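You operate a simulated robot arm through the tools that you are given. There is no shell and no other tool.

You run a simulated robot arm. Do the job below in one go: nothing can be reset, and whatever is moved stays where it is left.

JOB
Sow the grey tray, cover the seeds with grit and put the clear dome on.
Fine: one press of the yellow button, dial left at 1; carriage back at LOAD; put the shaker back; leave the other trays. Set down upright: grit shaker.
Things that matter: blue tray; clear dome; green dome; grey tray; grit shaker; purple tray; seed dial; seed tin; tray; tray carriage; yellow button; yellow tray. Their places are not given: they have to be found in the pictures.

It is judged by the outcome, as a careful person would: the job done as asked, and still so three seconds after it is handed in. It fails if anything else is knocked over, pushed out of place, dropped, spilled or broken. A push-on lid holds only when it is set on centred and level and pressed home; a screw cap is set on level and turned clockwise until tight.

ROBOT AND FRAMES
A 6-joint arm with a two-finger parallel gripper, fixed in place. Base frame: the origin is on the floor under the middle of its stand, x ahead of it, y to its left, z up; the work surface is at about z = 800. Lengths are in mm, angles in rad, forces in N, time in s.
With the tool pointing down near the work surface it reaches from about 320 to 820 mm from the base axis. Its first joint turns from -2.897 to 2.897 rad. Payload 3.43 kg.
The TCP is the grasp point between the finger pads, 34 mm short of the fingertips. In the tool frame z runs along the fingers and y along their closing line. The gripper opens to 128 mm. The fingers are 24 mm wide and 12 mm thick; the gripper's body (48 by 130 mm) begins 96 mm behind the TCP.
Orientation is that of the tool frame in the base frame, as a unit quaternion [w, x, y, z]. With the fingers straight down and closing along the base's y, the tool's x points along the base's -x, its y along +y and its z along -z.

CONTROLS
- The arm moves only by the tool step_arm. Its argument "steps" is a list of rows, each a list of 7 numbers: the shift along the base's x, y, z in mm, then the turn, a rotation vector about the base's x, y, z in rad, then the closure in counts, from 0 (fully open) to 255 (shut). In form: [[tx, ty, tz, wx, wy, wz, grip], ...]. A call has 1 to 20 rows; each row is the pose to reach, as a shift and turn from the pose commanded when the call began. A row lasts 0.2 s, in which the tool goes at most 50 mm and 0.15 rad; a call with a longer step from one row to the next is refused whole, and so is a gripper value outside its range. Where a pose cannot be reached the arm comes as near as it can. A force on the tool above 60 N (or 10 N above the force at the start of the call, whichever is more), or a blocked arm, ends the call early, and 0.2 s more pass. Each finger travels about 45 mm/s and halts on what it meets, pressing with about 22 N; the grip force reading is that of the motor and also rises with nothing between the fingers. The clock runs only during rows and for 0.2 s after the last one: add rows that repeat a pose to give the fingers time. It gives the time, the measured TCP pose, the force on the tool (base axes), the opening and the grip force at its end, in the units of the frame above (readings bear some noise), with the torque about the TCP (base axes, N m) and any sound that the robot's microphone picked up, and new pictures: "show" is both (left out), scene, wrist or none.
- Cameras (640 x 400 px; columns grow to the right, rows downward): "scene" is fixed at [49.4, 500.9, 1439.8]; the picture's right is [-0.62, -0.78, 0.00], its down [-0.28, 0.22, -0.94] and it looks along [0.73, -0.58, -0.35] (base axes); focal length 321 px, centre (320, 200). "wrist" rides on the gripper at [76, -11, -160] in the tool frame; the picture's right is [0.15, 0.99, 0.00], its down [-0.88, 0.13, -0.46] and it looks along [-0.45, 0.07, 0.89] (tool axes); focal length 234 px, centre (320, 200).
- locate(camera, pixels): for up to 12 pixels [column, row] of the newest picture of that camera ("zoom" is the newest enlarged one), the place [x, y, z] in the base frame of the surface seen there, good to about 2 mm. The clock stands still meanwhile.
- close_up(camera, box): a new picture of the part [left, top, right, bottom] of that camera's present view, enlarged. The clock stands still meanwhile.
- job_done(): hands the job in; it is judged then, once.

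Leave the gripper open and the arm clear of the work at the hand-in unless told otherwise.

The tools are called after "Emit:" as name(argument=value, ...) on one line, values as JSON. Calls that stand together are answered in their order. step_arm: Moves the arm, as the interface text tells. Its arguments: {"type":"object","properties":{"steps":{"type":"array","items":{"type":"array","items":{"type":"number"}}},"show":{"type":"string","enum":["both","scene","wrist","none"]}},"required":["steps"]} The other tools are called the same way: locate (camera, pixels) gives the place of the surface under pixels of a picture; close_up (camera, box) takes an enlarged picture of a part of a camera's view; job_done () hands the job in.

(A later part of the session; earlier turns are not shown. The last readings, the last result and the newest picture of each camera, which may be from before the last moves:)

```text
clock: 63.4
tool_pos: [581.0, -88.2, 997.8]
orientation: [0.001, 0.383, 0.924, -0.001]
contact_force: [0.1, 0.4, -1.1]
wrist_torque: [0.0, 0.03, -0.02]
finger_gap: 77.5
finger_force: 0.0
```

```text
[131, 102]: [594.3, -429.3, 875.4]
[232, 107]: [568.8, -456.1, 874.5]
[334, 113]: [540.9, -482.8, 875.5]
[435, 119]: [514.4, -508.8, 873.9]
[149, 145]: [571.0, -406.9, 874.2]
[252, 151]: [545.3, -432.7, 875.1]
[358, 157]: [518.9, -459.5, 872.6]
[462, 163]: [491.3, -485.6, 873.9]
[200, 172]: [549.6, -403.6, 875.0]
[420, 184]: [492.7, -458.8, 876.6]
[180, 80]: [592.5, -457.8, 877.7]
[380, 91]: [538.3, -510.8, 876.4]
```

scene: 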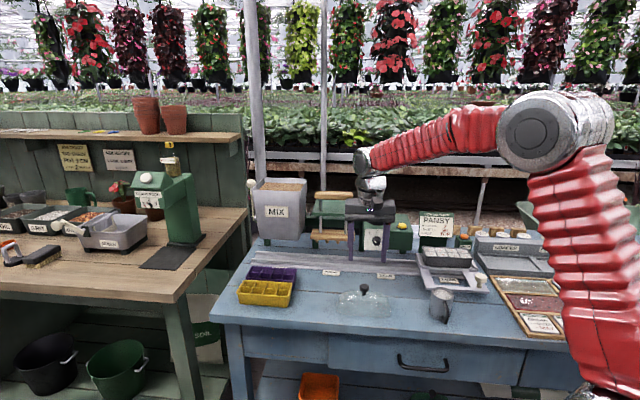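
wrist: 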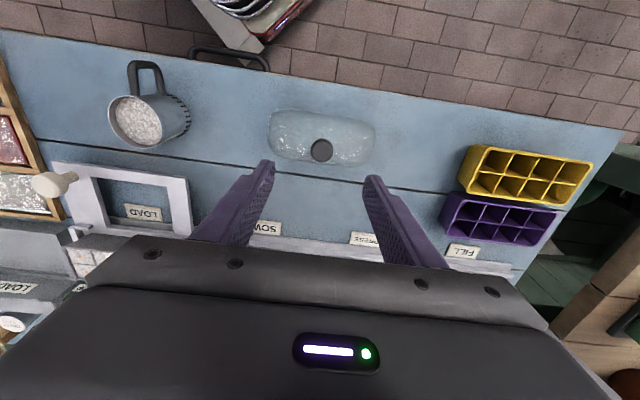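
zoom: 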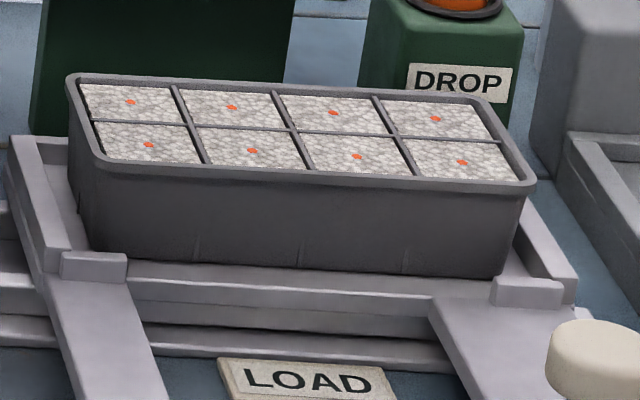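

The tray's centre (mean of the eight seeds and the divider crossings) is about (543.1, -457.8), squared with the rail; rim top is z≈876. Now I'll descend over the dome's knob to z≈892 and close on the cap.

Emit:
step_arm(steps=[[1, 0.9, -40, 0, 0, 0, 130], [1, 0.9, -75, 0, 0, 0, 150], [1, 0.9, -95, 0, 0, 0, 150], [1, 0.9, -105.5, 0, 0, 0, 150], [1, 0.9, -105.5, 0, 0, 0, 150]])

Emit:
close_up(camera="scene", box=[325, 255, 405, 325])

```text
clock: 64.6
tool_pos: [580.4, -87.7, 893.8]
orientation: [0.0, 0.383, 0.924, -0.001]
contact_force: [0.4, -0.6, 0.2]
wrist_torque: [0.03, 0.0, -0.02]
finger_gap: 52.8
finger_force: 0.2
```

scene: 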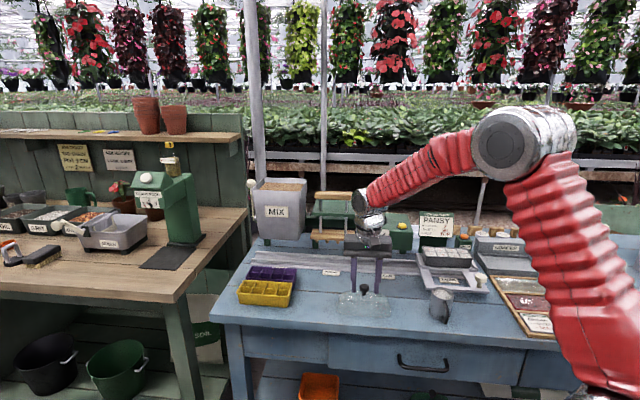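
wrist: 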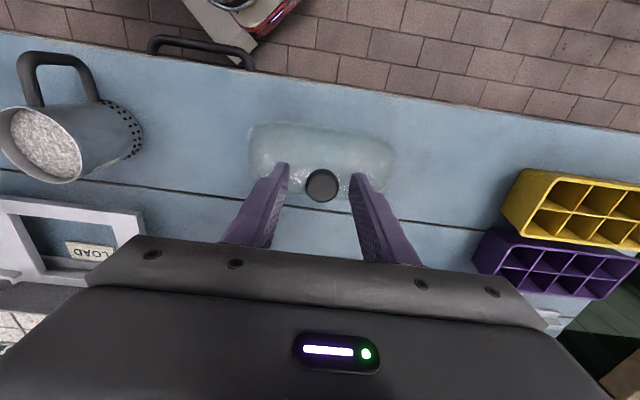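

```text
5.71 times, centred on (365, 290) of scene
```

zoom: 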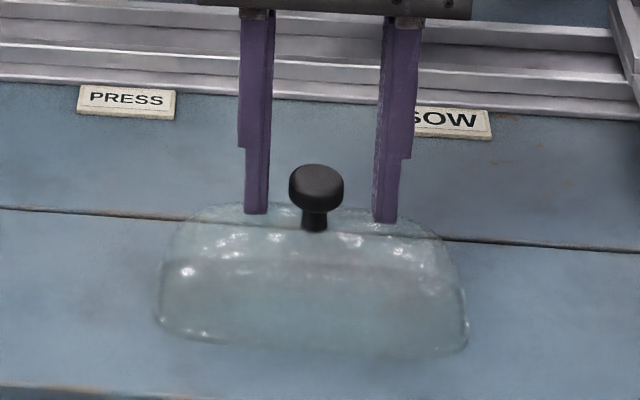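

The fingertips straddle the knob without touching the dome. I'll check the knob centre again from here, then close.

Emit:
locate(camera="wrist", pixels=[[321, 185], [307, 185], [335, 185], [321, 172], [321, 198]])

Emit:
step_arm(steps=[[0.5, 0.3, -1.5, 0, 0, 0, 170], [0.5, 0.3, -1.5, 0, 0, 0, 190], [0.5, 0.3, -1.5, 0, 0, 0, 205], [0.5, 0.3, -1.5, 0, 0, 0, 230], [0.5, 0.3, -1.5, 0, 0, 0, 230], [0.5, 0.3, -1.5, 0, 0, 0, 230]])

```text
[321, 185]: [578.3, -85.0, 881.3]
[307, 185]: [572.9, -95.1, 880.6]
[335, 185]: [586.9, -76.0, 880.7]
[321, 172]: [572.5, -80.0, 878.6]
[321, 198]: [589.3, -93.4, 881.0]
```

```text
clock: 66.0
tool_pos: [582.0, -87.6, 892.1]
orientation: [-0.001, 0.383, 0.924, -0.001]
contact_force: [-0.1, 0.8, -0.2]
wrist_torque: [-0.01, -0.04, 0.0]
finger_gap: 26.3
finger_force: 22.6
```

scene: 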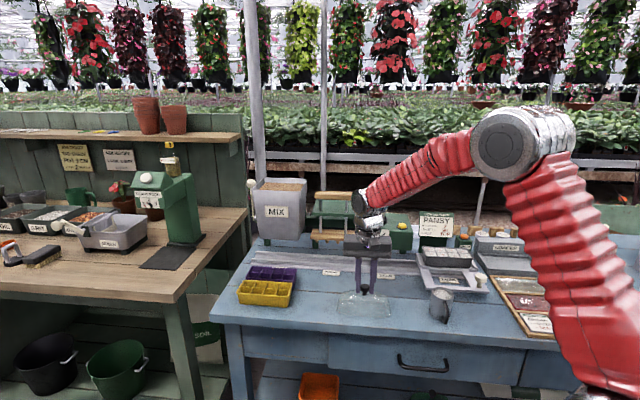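
wrist: 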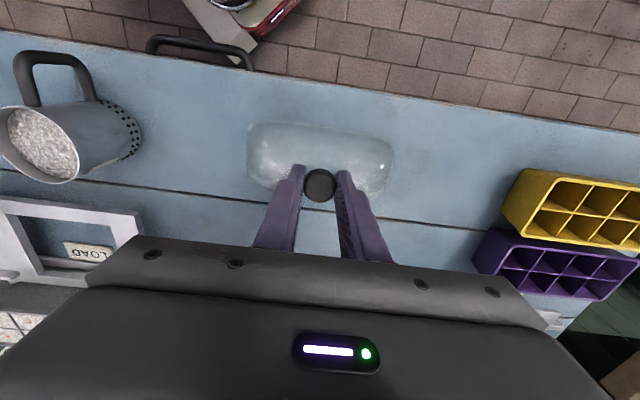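

The cap is held at a 26 mm gap with 22 N. I'll zoom in to see how the knob sits between the pads.

Emit:
close_up(camera="wrist", box=[270, 140, 370, 230])

```text
4.44 times, centred on (320, 185) of wrist
```

zoom: 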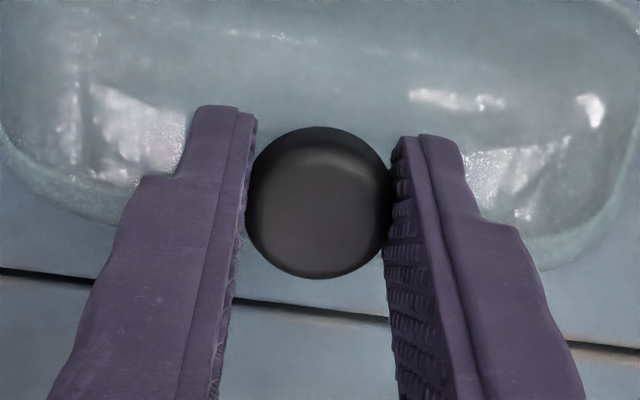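

The knob is centred in the pads to within 1 mm. I'll lift the dome gently and check that it hangs level.

Emit:
step_arm(steps=[[0, 0, 3, 0, 0, 0, 230], [0, 0, 9, 0, 0, 0, 230], [0, 0, 18, 0, 0, 0, 230], [0, 0, 30, 0, 0, 0, 230], [0, 0, 45, 0, 0, 0, 230], [0, 0, 60, 0, 0, 0, 230], [0, 0, 75, 0, 0, 0, 230], [0, 0, 90, 0, 0, 0, 230], [0, 0, 105, 0, 0, 0, 230], [0, 0, 114, 0, 0, 0, 230], [0, 0, 118, 0, 0, 0, 230], [0, 0, 118, 0, 0, 0, 230]])

Emit:
close_up(camera="scene", box=[310, 210, 440, 320])

```text
clock: 68.6
tool_pos: [579.4, -87.2, 1010.0]
orientation: [0.001, 0.384, 0.924, -0.001]
contact_force: [0.0, 0.0, -1.6]
wrist_torque: [-0.01, -0.01, -0.01]
finger_gap: 26.2
finger_force: 22.2
```

scene: 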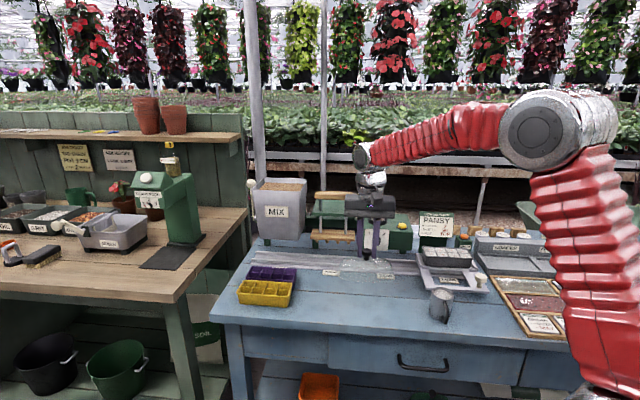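
wrist: 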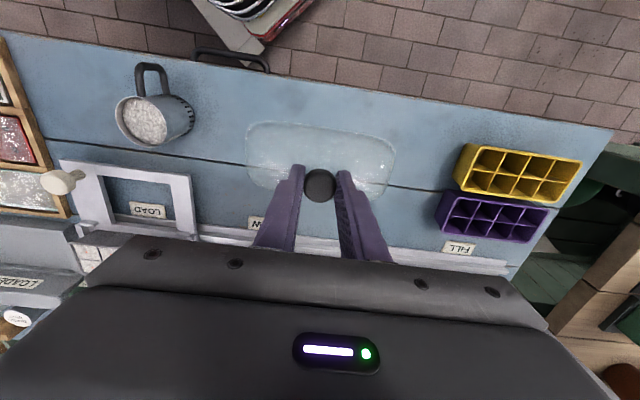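

```text
3.64 times, centred on (375, 265) of scene
```

zoom: 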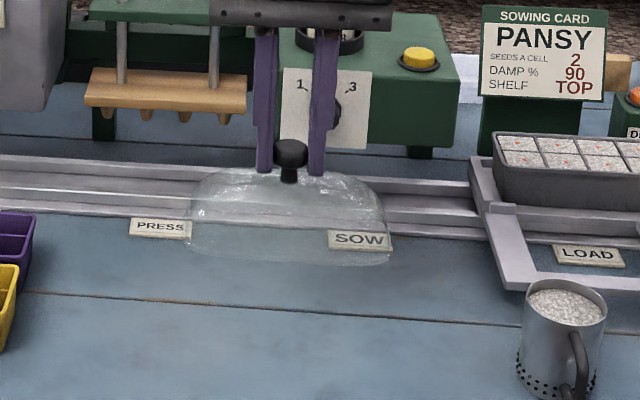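

The dome hangs level and clear. I'll carry it first along the bench front (clear of the seeder) to a point in front of the tray.

Emit:
step_arm(steps=[[-4.2, -4.2, 0, 0, 0, 0, 230], [-12.7, -12.7, 0, 0, 0, 0, 230], [-25.5, -25.5, 0, 0, 0, 0, 230], [-42.4, -42.4, 0, 0, 0, 0, 230], [-59.4, -59.4, 0, 0, 0, 0, 230], [-76.4, -76.4, 0, 0, 0, 0, 230], [-93.3, -93.3, 0, 0, 0, 0, 230], [-110.3, -110.3, 0, 0, 0, 0, 230], [-127.3, -127.3, 0, 0, 0, 0, 230], [-144.2, -144.2, 0, 0, 0, 0, 230], [-161.2, -161.2, 0, 0, 0, 0, 230], [-176.8, -176.8, 0, 0, 0, 0, 230], [-189.5, -189.5, 0, 0, 0, 0, 230], [-198, -198, 0, 0, 0, 0, 230], [-203.4, -203.4, 0, 0, 0, 0, 230], [-203.4, -203.4, 0, 0, 0, 0, 230]])

```text
clock: 72.0
tool_pos: [375.5, -291.4, 1011.6]
orientation: [0.0, 0.384, 0.923, -0.001]
contact_force: [0.1, 0.4, 0.0]
wrist_torque: [-0.02, -0.01, 0.02]
finger_gap: 26.3
finger_force: 22.2
```

scene: 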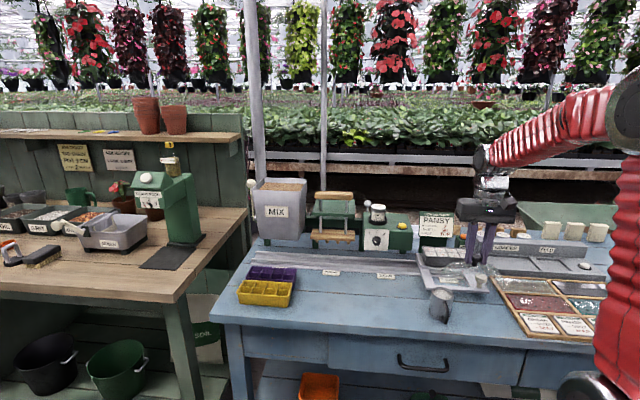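
wrist: 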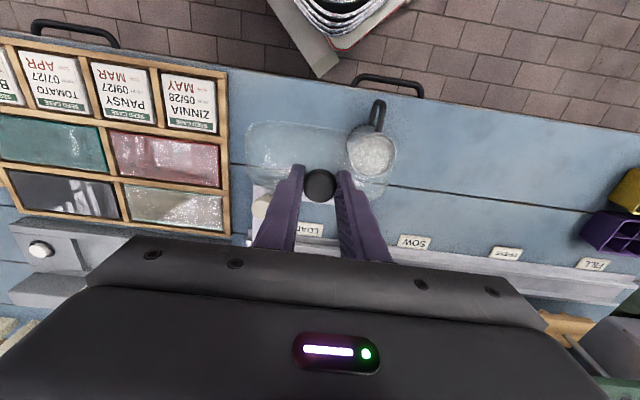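

The dome is in front of the tray and still held. Now I'll move it straight back over the tray centre, staying high.

Emit:
step_arm(steps=[[4.3, -4.2, 0, 0, 0, 0, 230], [12.8, -12.7, 0, 0, 0, 0, 230], [25.5, -25.4, 0, 0, 0, 0, 230], [42.6, -42.3, 0, 0, 0, 0, 230], [59.6, -59.2, 0, 0, 0, 0, 230], [76.6, -76.1, 0, 0, 0, 0, 230], [93.7, -93, 0, 0, 0, 0, 230], [110.7, -109.9, 0, 0, 0, 0, 230], [127.7, -126.8, 0, 0, 0, 0, 230], [141.9, -140.9, 0, 0, 0, 0, 230], [153.3, -152.2, 0, 0, 0, 0, 230], [161.8, -160.6, 0, 0, 0, 0, 230], [167.6, -166.4, 0, 0, 0, 0, 230], [167.6, -166.4, 0, 0, 0, 0, 230], [167.6, -166.4, 0, 0, 0, 0, 230]])

Emit:
close_up(camera="scene", box=[400, 210, 510, 290])

```text
clock: 75.2
tool_pos: [547.1, -459.2, 1012.1]
orientation: [-0.001, 0.384, 0.924, -0.001]
contact_force: [-0.3, 0.2, -0.9]
wrist_torque: [0.01, -0.01, 0.05]
finger_gap: 26.3
finger_force: 21.5
```

scene: 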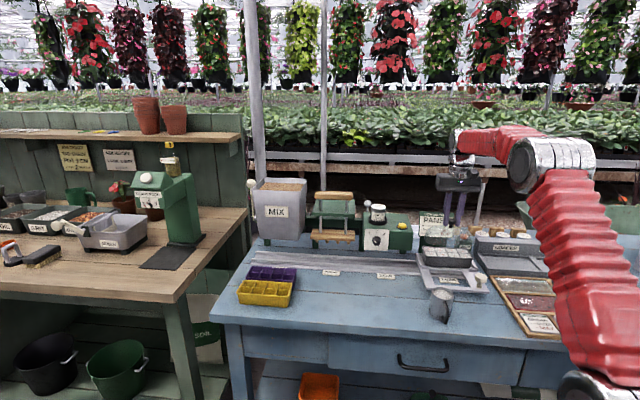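
wrist: 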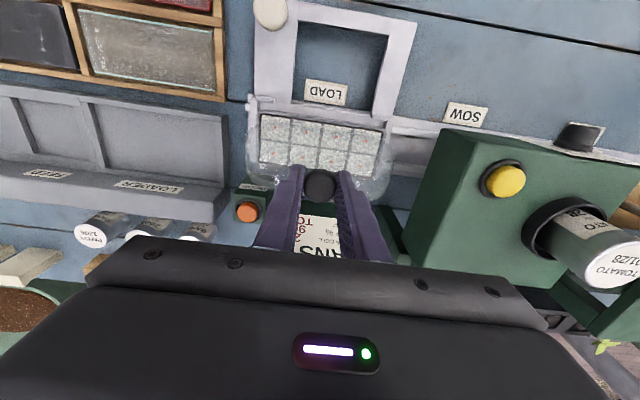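

```text
5.00 times, centred on (455, 250) of scene
```

zoom: 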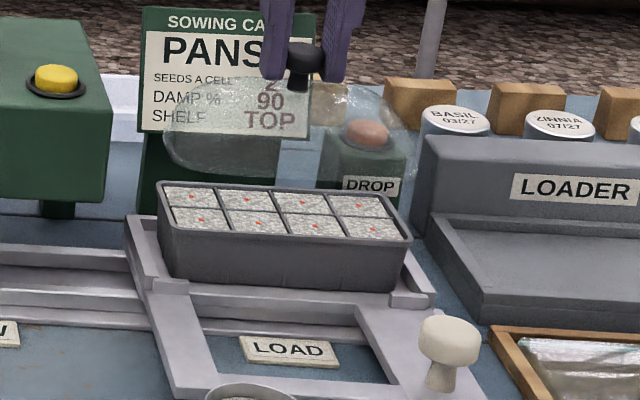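

The reading is (547.1, -459.2), a few mm off target. I'll hold still and read again to average out noise before correcting.

Emit:
step_arm(steps=[[0, 0, 0, 0, 0, 0, 230]], show="none")

Emit:
step_arm(steps=[[0, 0, 0, 0, 0, 0, 230]], show="none")

Emit:
step_arm(steps=[[0, 0, 0, 0, 0, 0, 230]], show="none")

Emit:
step_arm(steps=[[0, 0, 0, 0, 0, 0, 230]], show="both")

```text
clock: 75.6
tool_pos: [545.4, -458.5, 1011.0]
orientation: [-0.001, 0.384, 0.923, -0.001]
contact_force: [-0.4, 0.2, -1.0]
wrist_torque: [0.0, 0.0, 0.01]
finger_gap: 26.5
finger_force: 21.7
```

```text
clock: 76.0
tool_pos: [544.9, -458.3, 1011.5]
orientation: [0.0, 0.384, 0.924, 0.0]
contact_force: [0.1, -0.1, -2.2]
wrist_torque: [0.0, 0.02, 0.03]
finger_gap: 26.4
finger_force: 21.8
```

```text
clock: 76.4
tool_pos: [545.3, -458.1, 1011.7]
orientation: [-0.001, 0.383, 0.924, 0.0]
contact_force: [-0.3, 0.4, 0.0]
wrist_torque: [-0.01, -0.02, 0.01]
finger_gap: 26.1
finger_force: 21.8
```

```text
clock: 76.8
tool_pos: [546.9, -458.8, 1011.4]
orientation: [-0.001, 0.383, 0.924, -0.001]
contact_force: [-0.2, 0.2, -1.1]
wrist_torque: [0.01, -0.01, 0.01]
finger_gap: 26.2
finger_force: 21.6
```

scene: 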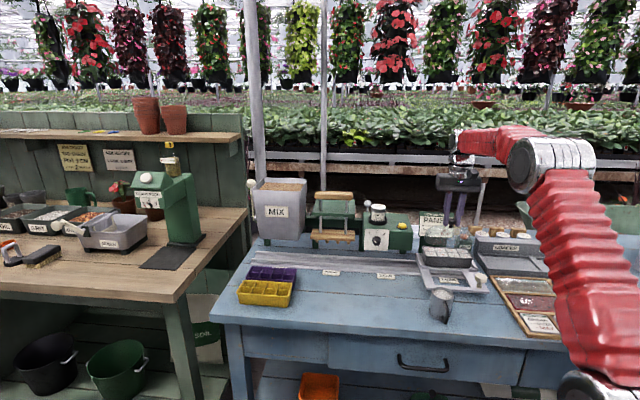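
wrist: 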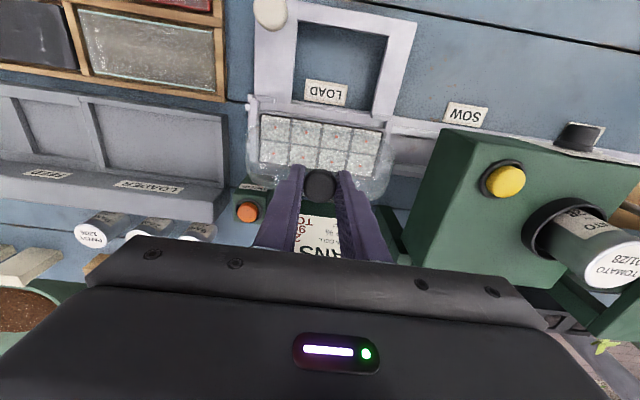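

The average position is (545.9, -458.6). I'll compare the knob and the tray's seeds in the same wrist picture to get the true offset.

Emit:
close_up(camera="wrist", box=[235, 95, 405, 215])

```text
3.33 times, centred on (320, 155) of wrist
```

zoom: 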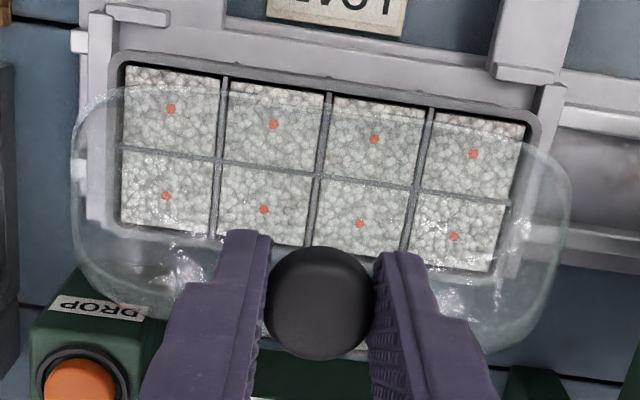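

Emit:
locate(camera="zoom", pixels=[[171, 108], [273, 124], [374, 139], [473, 155], [166, 196], [264, 209], [360, 224], [455, 237], [320, 310], [266, 305], [372, 305], [320, 358]])

Emit:
close_up(camera="scene", box=[425, 210, 485, 275])

```text
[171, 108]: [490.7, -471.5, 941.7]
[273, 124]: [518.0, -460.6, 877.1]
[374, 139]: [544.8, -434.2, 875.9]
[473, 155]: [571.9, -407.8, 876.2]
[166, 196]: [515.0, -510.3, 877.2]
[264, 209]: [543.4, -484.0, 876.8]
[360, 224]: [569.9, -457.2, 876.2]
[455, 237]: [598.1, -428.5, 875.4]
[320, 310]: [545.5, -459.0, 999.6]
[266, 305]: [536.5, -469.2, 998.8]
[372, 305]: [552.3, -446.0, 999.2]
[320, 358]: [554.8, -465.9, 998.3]
```

```text
6.15 times, centred on (455, 242) of scene
```

zoom: 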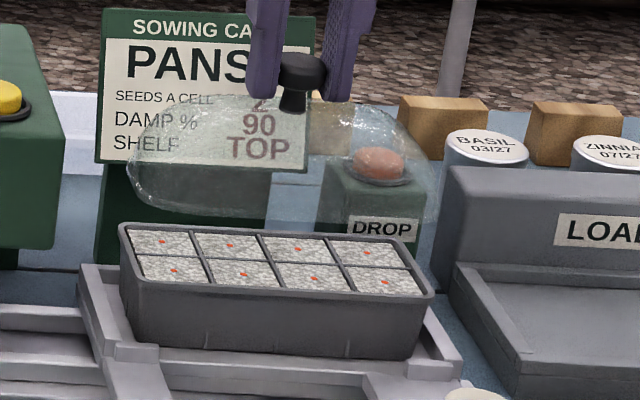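

In the wrist view the tray centre comes out at (544.0, -458.7) and the knob at about (545.0, -458.6). I'll cross-check with the scene camera.

Emit:
close_up(camera="scene", box=[440, 212, 470, 232])

```text
16.00 times, centred on (455, 222) of scene
```

zoom: 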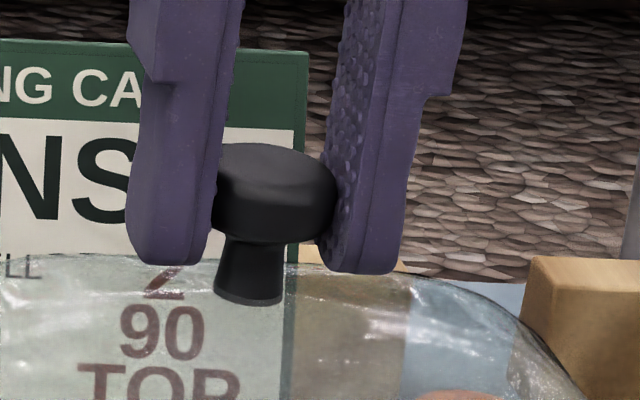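

The cap and stem look upright once perspective is allowed for. I'll look at the dome's lower edge to check it is level relative to the tray's rim.

Emit:
close_up(camera="scene", box=[430, 215, 485, 260])

Emit:
locate(camera="scene", pixels=[[452.2, 219.3], [455.8, 222], [449, 221.5], [452.2, 227]])

```text
8.89 times, centred on (458, 238) of scene
```

zoom: 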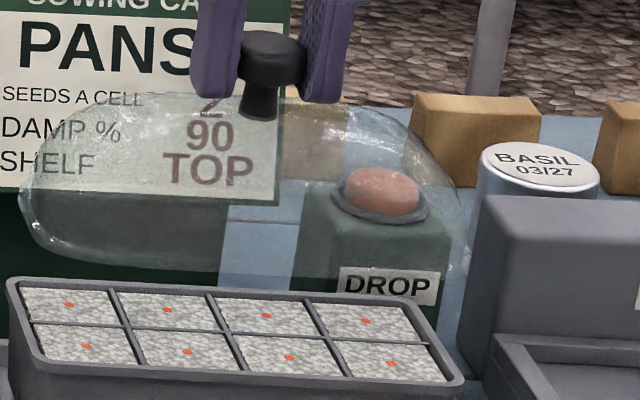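

```text
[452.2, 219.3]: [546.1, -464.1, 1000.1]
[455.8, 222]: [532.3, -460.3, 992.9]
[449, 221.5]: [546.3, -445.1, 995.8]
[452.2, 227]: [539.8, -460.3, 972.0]
```

The dome is level. I'll correct by (-1.1, -0.3) mm and lower to just above the rim (TCP z≈973).

Emit:
step_arm(steps=[[-0.6, -0.2, -5, 0, 0, 0, 230], [-1.1, -0.3, -14, 0, 0, 0, 230], [-1.1, -0.3, -24, 0, 0, 0, 230], [-1.1, -0.3, -32, 0, 0, 0, 230], [-1.1, -0.3, -37, 0, 0, 0, 230], [-1.1, -0.3, -38.5, 0, 0, 0, 230], [-1.1, -0.3, -38.5, 0, 0, 0, 230]])

Emit:
close_up(camera="scene", box=[425, 220, 490, 280])

Emit:
close_up(camera="wrist", box=[235, 95, 405, 215])

```text
clock: 78.4
tool_pos: [544.9, -458.1, 972.6]
orientation: [0.0, 0.383, 0.924, -0.001]
contact_force: [0.0, -0.1, -1.7]
wrist_torque: [0.01, -0.02, -0.03]
finger_gap: 26.3
finger_force: 21.0
```

scene: 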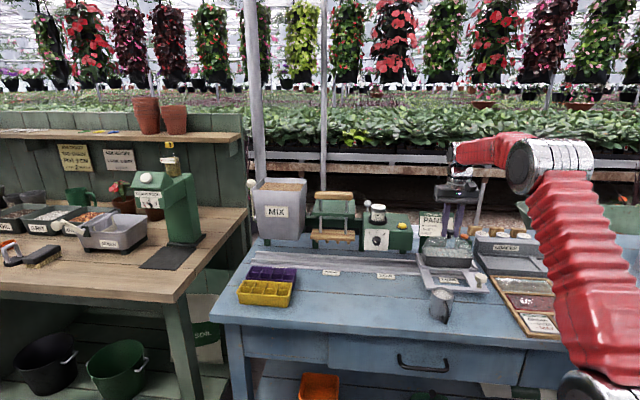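
wrist: 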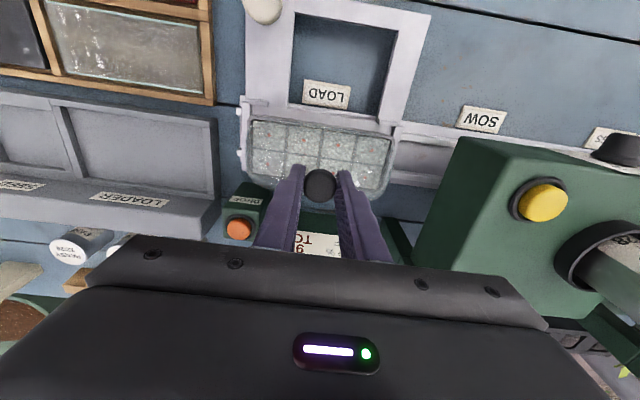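

```text
6.67 times, centred on (458, 250) of scene
```

zoom: 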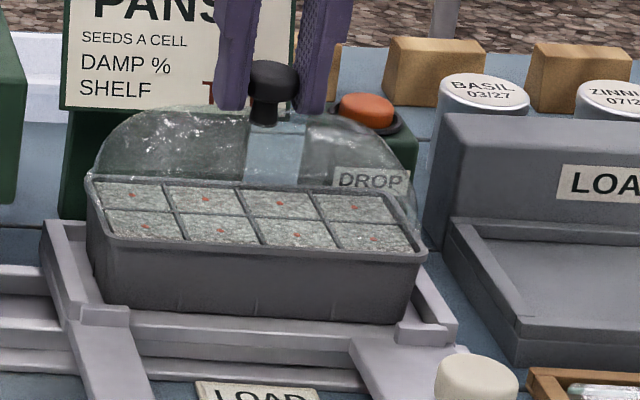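

```text
3.33 times, centred on (320, 155) of wrist
```

zoom: 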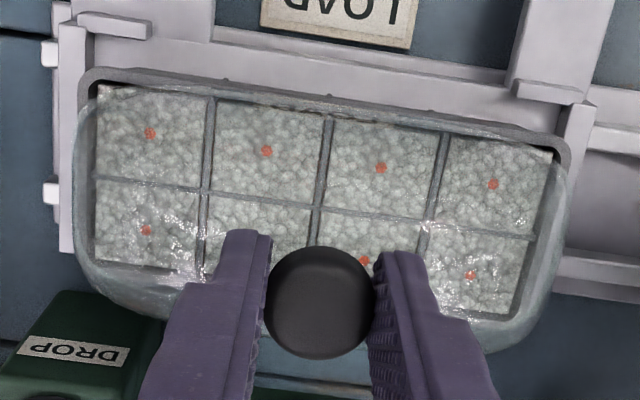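

The dome hovers about 4 mm above the rim. I'll enlarge the corners to compare the dome's edge with the tray's rim.

Emit:
close_up(camera="wrist", box=[238, 105, 298, 185])

Emit:
close_up(camera="wrist", box=[345, 115, 405, 205])

Emit:
close_up(camera="scene", box=[435, 240, 480, 268])

```text
5.00 times, centred on (268, 145) of wrist
```

zoom: 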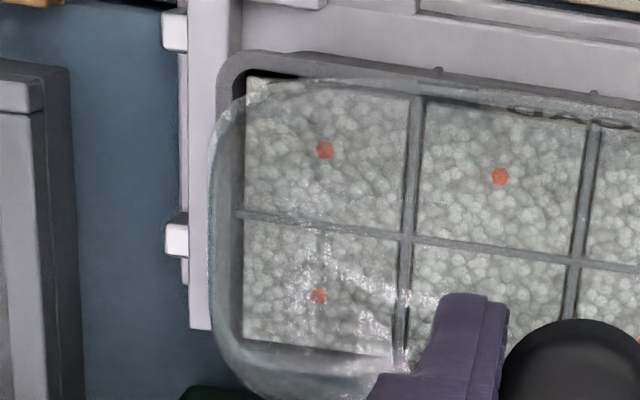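

```text
4.44 times, centred on (375, 160) of wrist
```

zoom: 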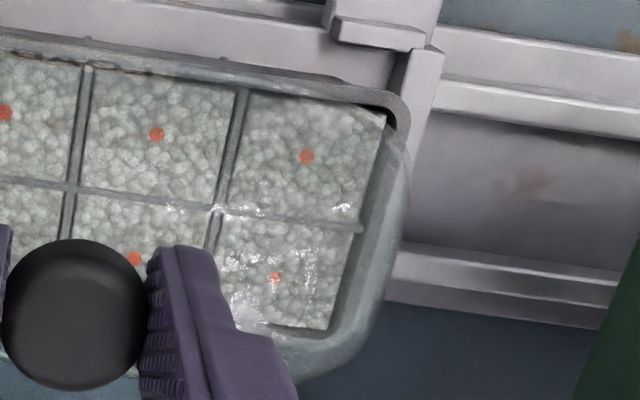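

```text
14.22 times, centred on (458, 254) of scene
```

zoom: 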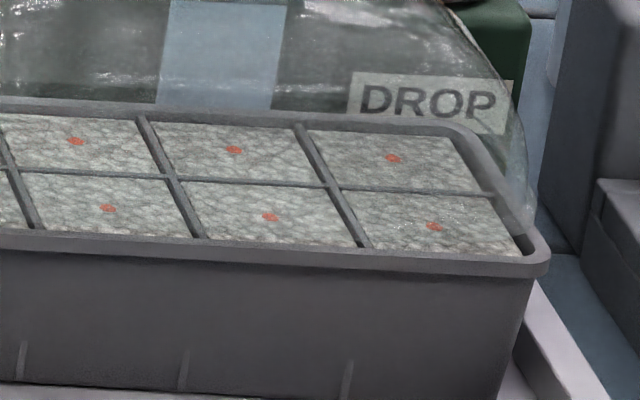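

The dome's front edge looks a little too far back (about 3 mm inside the tray's front rim) although the knob is on centre, so it may be tilted slightly in the grip. I'll look closer from both cameras.

Emit:
close_up(camera="scene", box=[424, 240, 454, 262])

Emit:
close_up(camera="wrist", box=[268, 110, 318, 140])

Emit:
close_up(camera="wrist", box=[338, 110, 398, 150])

```text
16.00 times, centred on (439, 251) of scene
```

zoom: 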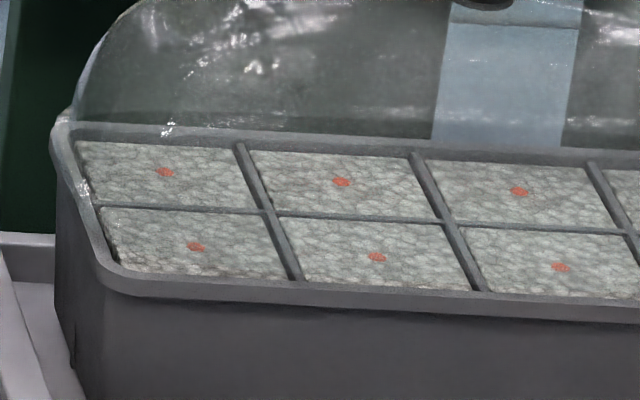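

```text
12.80 times, centred on (293, 125) of wrist
```

zoom: 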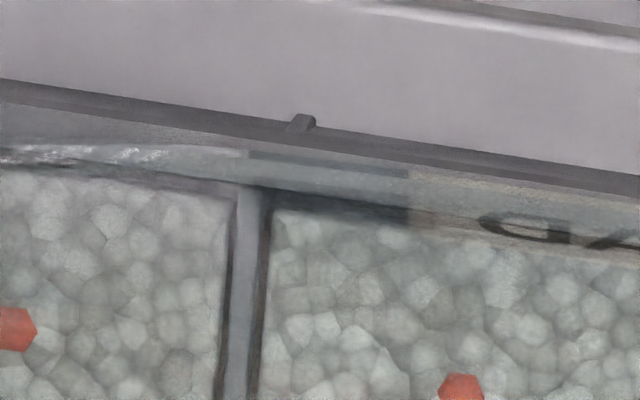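

```text
10.00 times, centred on (368, 130) of wrist
```

zoom: 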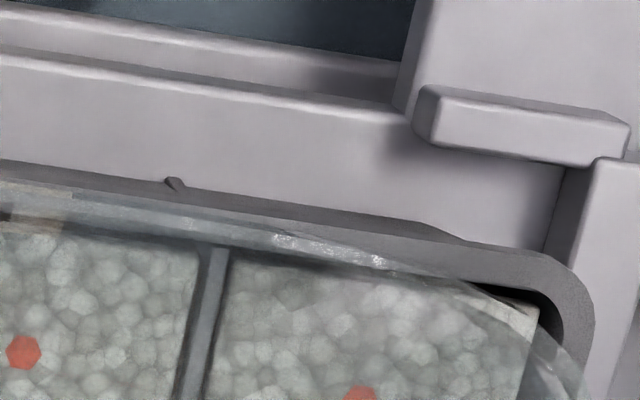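

By ray geometry in the tool's frame, the tray centre is at (+0.3, +0.5) mm and the knob at (+0.3, +0.8) mm from the tool axis, so the dome is centred within half a millimetre; the odd corner look comes from its rounder corners. I'll lower gently until it touches.

Emit:
step_arm(steps=[[0, 0, -1, 0, 0, 0, 230], [0, 0, -2, 0, 0, 0, 230], [0, 0, -3, 0, 0, 0, 230], [0, 0, -4, 0, 0, 0, 230], [0, 0, -4, 0, 0, 0, 230]], show="wrist")

Emit:
close_up(camera="scene", box=[425, 220, 490, 280])

```text
clock: 79.6
tool_pos: [543.3, -458.1, 968.8]
orientation: [0.0, 0.384, 0.923, -0.001]
contact_force: [0.2, 0.1, 0.5]
wrist_torque: [0.0, 0.01, -0.01]
finger_gap: 26.3
finger_force: 21.9
```

wrist: 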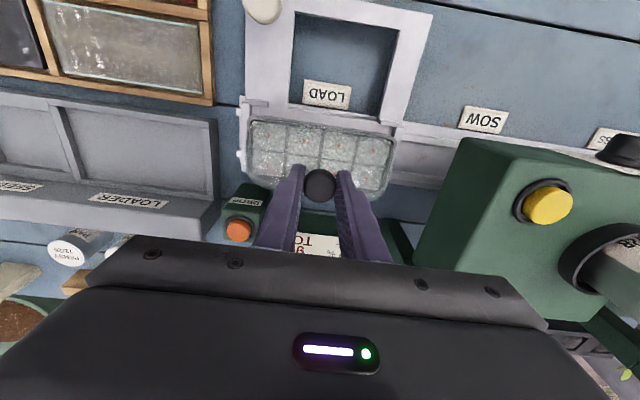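

```text
6.67 times, centred on (458, 250) of scene
```

zoom: 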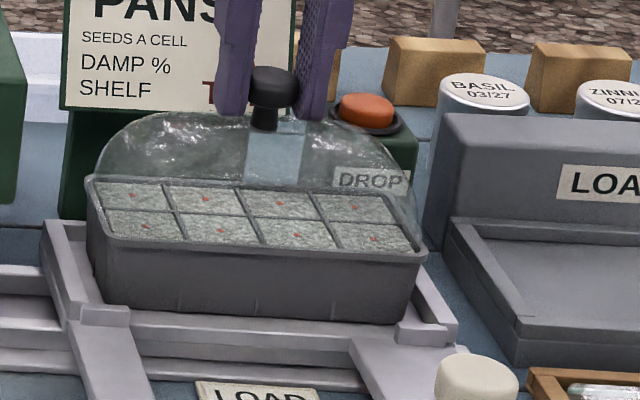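

There is no clear contact yet. I'll go on lowering in half-millimetre steps.

Emit:
step_arm(steps=[[0, 0, -0.7, 0, 0, 0, 230], [0, 0, -1.4, 0, 0, 0, 230], [0, 0, -2, 0, 0, 0, 230], [0, 0, -2, 0, 0, 0, 230]], show="none")

```text
clock: 80.6
tool_pos: [543.9, -457.4, 967.9]
orientation: [0.001, 0.384, 0.923, 0.0]
contact_force: [0.2, -2.9, 16.1]
wrist_torque: [-0.15, -0.09, -0.01]
finger_gap: 26.4
finger_force: 22.0
```

Contact reads 16 N, nearly under the knob. I'll look at how it sits before pressing.

Emit:
step_arm(steps=[[0, 0, 0, 0, 0, 0, 230]], show="both")

Emit:
close_up(camera="scene", box=[425, 220, 490, 280])

Emit:
close_up(camera="wrist", box=[235, 95, 405, 215])

```text
clock: 81.0
tool_pos: [544.7, -457.6, 966.4]
orientation: [0.001, 0.384, 0.923, -0.002]
contact_force: [1.9, -1.9, 16.1]
wrist_torque: [-0.16, -0.11, 0.01]
finger_gap: 26.8
finger_force: 21.9
```

scene: 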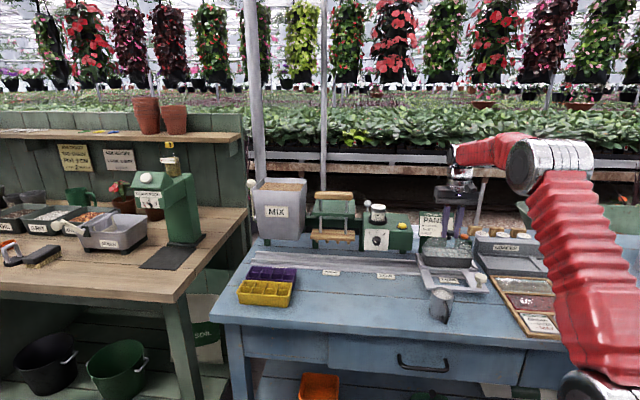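
wrist: 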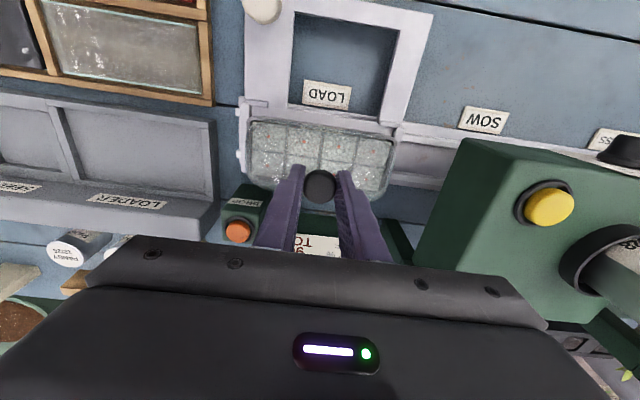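

```text
6.67 times, centred on (458, 250) of scene
```

zoom: 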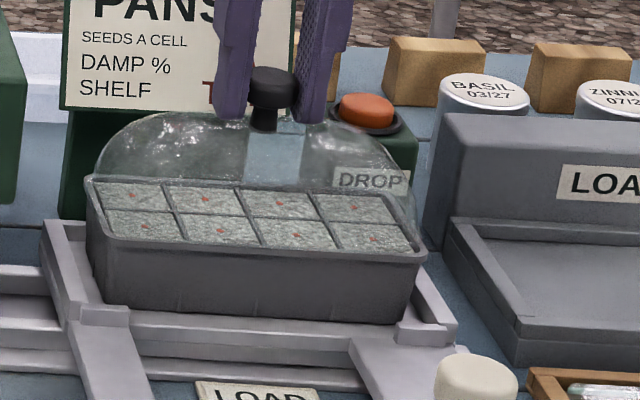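

```text
3.33 times, centred on (320, 155) of wrist
```

zoom: 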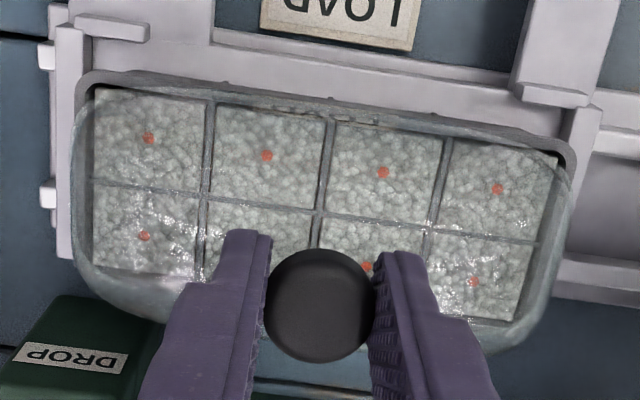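

The dome is seated on the rim all round. Keeping the grip to hold it centred, I'll press a little harder and listen for it going home.

Emit:
step_arm(steps=[[0, 0, -0.7, 0, 0, 0, 230], [0, 0, -1.4, 0, 0, 0, 230], [0, 0, -2, 0, 0, 0, 230], [0, 0, -2, 0, 0, 0, 230]], show="wrist")

Emit:
close_up(camera="scene", box=[425, 220, 490, 280])

```text
clock: 82.0
tool_pos: [544.1, -457.5, 964.6]
orientation: [0.0, 0.384, 0.923, -0.001]
contact_force: [-0.8, 0.6, 15.8]
wrist_torque: [0.02, 0.08, -0.05]
finger_gap: 26.5
finger_force: 21.7
```

wrist: 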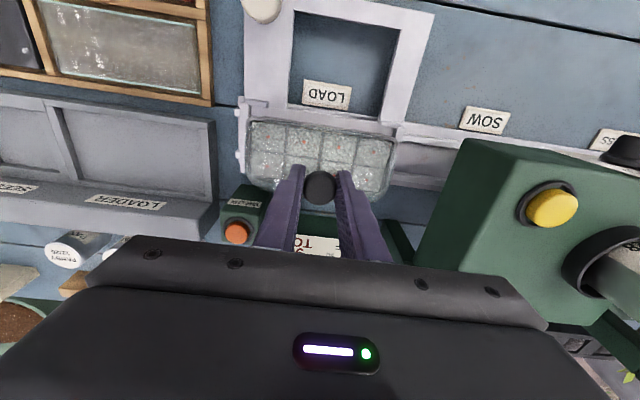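

```text
6.67 times, centred on (458, 250) of scene
```

zoom: 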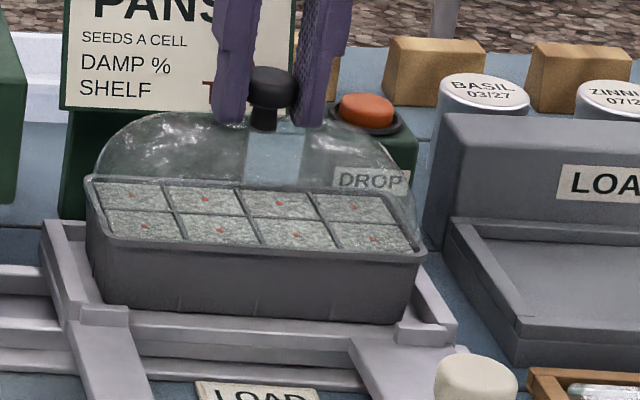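

The fingers have begun to slide on the knob at about 16 N, so gripping won't press further. I'll open, rise, close the fingers and press from the top of the knob instead.

Emit:
step_arm(steps=[[0, 0, 0.5, 0, 0, 0, 200], [0, 0, 0.5, 0, 0, 0, 170], [0, 0, 0.5, 0, 0, 0, 140], [0, 0, 0.5, 0, 0, 0, 140], [0, 0, 15, 0, 0, 0, 140], [0, 0, 35, 0, 0, 0, 140], [0, 0, 55, 0, 0, 0, 140], [0, 0, 55, 0, 0, 0, 200], [0, 0, 55, 0, 0, 0, 255], [0, 0, 55, 0, 0, 0, 255], [0, 0, 55, 0, 0, 0, 255]])

Emit:
close_up(camera="scene", box=[425, 210, 490, 280])

Emit:
close_up(camera="wrist", box=[235, 85, 405, 215])

```text
clock: 84.4
tool_pos: [544.7, -458.0, 1018.2]
orientation: [0.0, 0.384, 0.923, -0.001]
contact_force: [-0.1, -0.7, 0.6]
wrist_torque: [0.03, 0.03, 0.06]
finger_gap: 0.2
finger_force: 21.1
```

scene: 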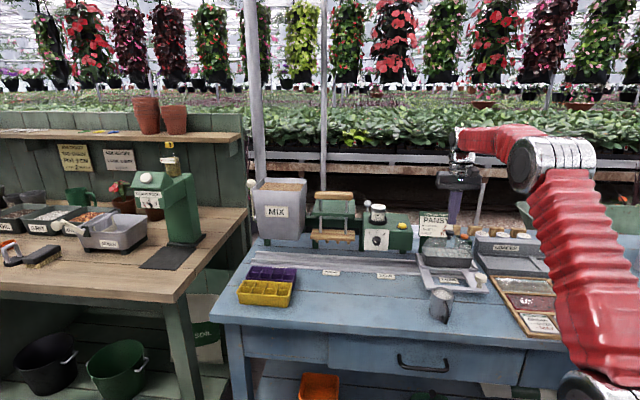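
wrist: 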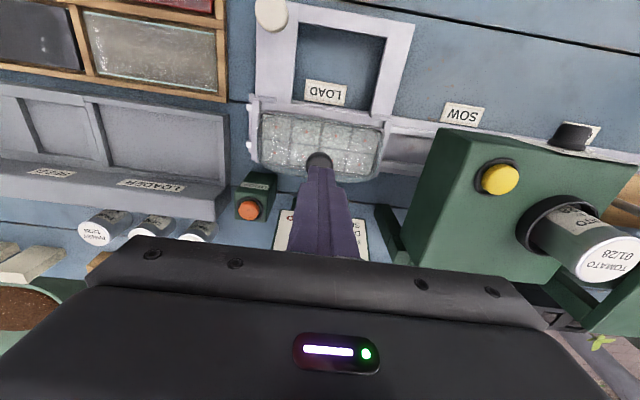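

```text
5.71 times, centred on (458, 245) of scene
```

zoom: 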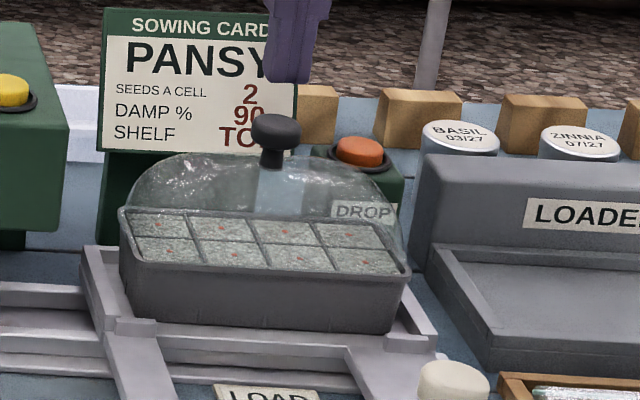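

```text
3.08 times, centred on (320, 150) of wrist
```

zoom: 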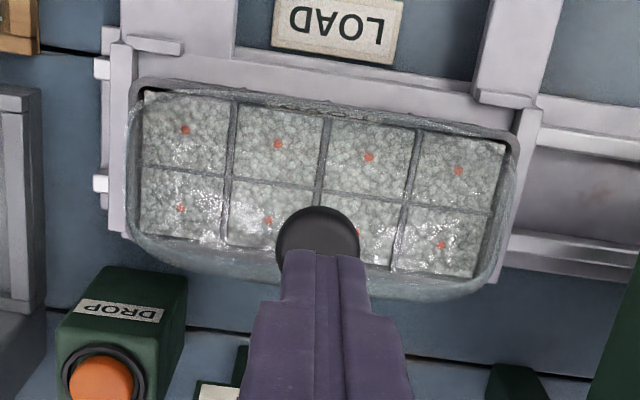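

The dome sits square on the tray. I'll lower the closed fingertips onto the knob and press in small steps.

Emit:
step_arm(steps=[[0.3, -0.3, -10, 0, 0, 0, 255], [0.3, -0.3, -20, 0, 0, 0, 255], [0.3, -0.3, -23, 0, 0, 0, 255], [0.3, -0.3, -25, 0, 0, 0, 255], [0.3, -0.3, -26, 0, 0, 0, 255], [0.3, -0.3, -27, 0, 0, 0, 255], [0.3, -0.3, -27, 0, 0, 0, 255]], show="wrist")

Emit:
close_up(camera="scene", box=[425, 210, 490, 280])

```text
clock: 86.0
tool_pos: [544.1, -458.7, 990.9]
orientation: [-0.001, 0.383, 0.924, -0.001]
contact_force: [0.3, -0.5, 1.4]
wrist_torque: [0.01, 0.03, -0.02]
finger_gap: 0.1
finger_force: 21.9
```

wrist: 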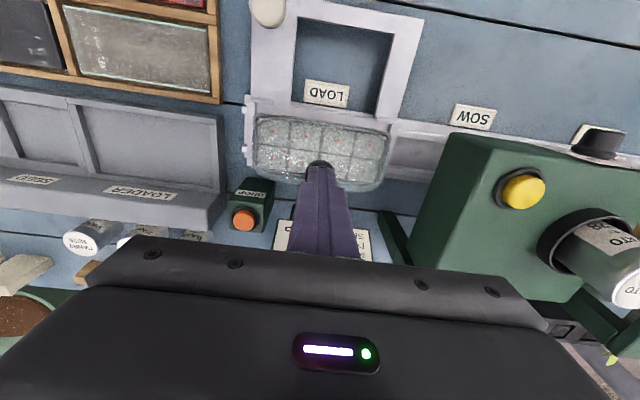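

```text
5.71 times, centred on (458, 245) of scene
```

zoom: 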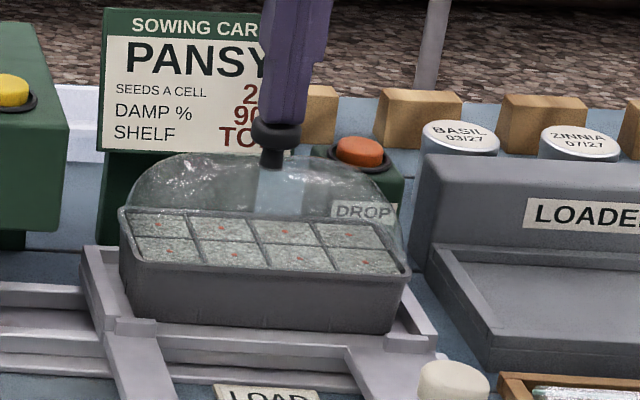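

The tips rest on the centre of the knob (1.4 N). I'll press down in small steps.

Emit:
step_arm(steps=[[0, 0, -0.7, 0, 0, 0, 255], [0, 0, -1.4, 0, 0, 0, 255], [0, 0, -2.1, 0, 0, 0, 255], [0, 0, -2.8, 0, 0, 0, 255], [0, 0, -2.8, 0, 0, 0, 255]], show="none")

```text
clock: 87.2
tool_pos: [545.1, -458.9, 990.8]
orientation: [0.002, 0.384, 0.923, -0.002]
contact_force: [-1.5, -0.1, 13.6]
wrist_torque: [0.03, 0.05, 0.0]
finger_gap: 0.0
finger_force: 22.8
```

It reads 13.6 N with no click yet. I'll keep pressing.

Emit:
step_arm(steps=[[0, 0, -0.8, 0, 0, 0, 255], [0, 0, -1.6, 0, 0, 0, 255], [0, 0, -2.4, 0, 0, 0, 255], [0, 0, -3.2, 0, 0, 0, 255], [0, 0, -3.2, 0, 0, 0, 255]], show="none")

```text
clock: 88.4
tool_pos: [544.1, -457.9, 990.2]
orientation: [0.003, 0.383, 0.924, -0.003]
contact_force: [-0.2, -0.7, 45.0]
wrist_torque: [0.07, 0.03, 0.0]
finger_gap: 0.0
finger_force: 22.5
```

It holds 45 N with hardly any movement. I'll look closely at the dome's edge against the rim.

Emit:
step_arm(steps=[[0, 0, 0, 0, 0, 0, 255]], show="both")

Emit:
close_up(camera="scene", box=[430, 236, 485, 272])

Emit:
close_up(camera="wrist", box=[240, 95, 330, 200])

Emit:
close_up(camera="wrist", box=[330, 110, 400, 195])

```text
clock: 88.8
tool_pos: [544.7, -458.6, 990.6]
orientation: [0.002, 0.383, 0.924, -0.002]
contact_force: [0.5, -0.5, 44.5]
wrist_torque: [0.1, 0.05, 0.01]
finger_gap: 0.1
finger_force: 21.6
```

scene: 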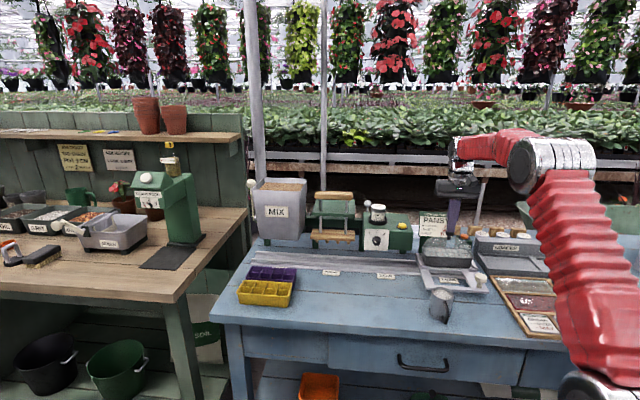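
wrist: 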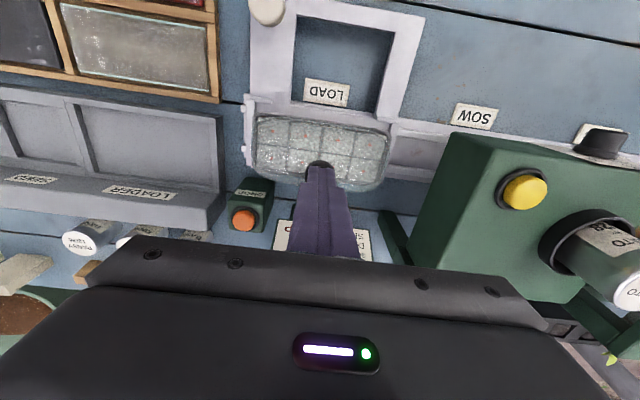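

```text
11.11 times, centred on (458, 254) of scene
```

zoom: 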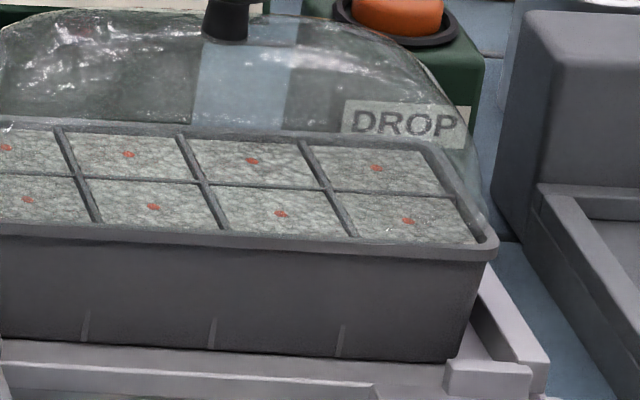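

```text
3.81 times, centred on (285, 148) of wrist
```

zoom: 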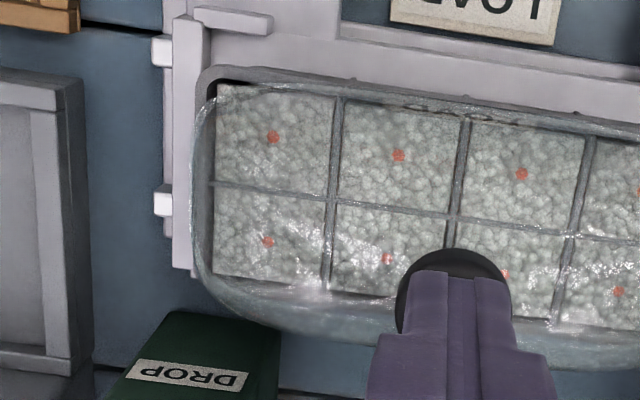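

```text
4.71 times, centred on (365, 152) of wrist
```

zoom: 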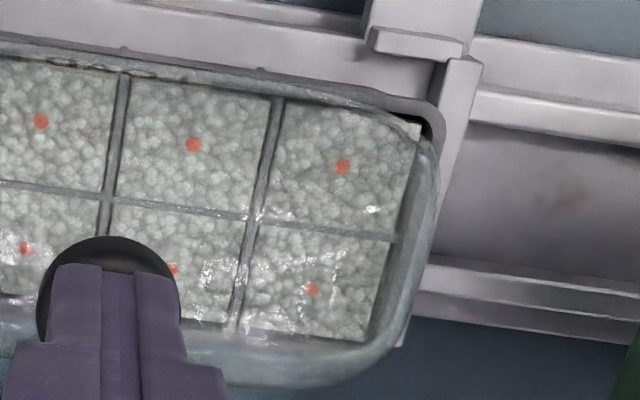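

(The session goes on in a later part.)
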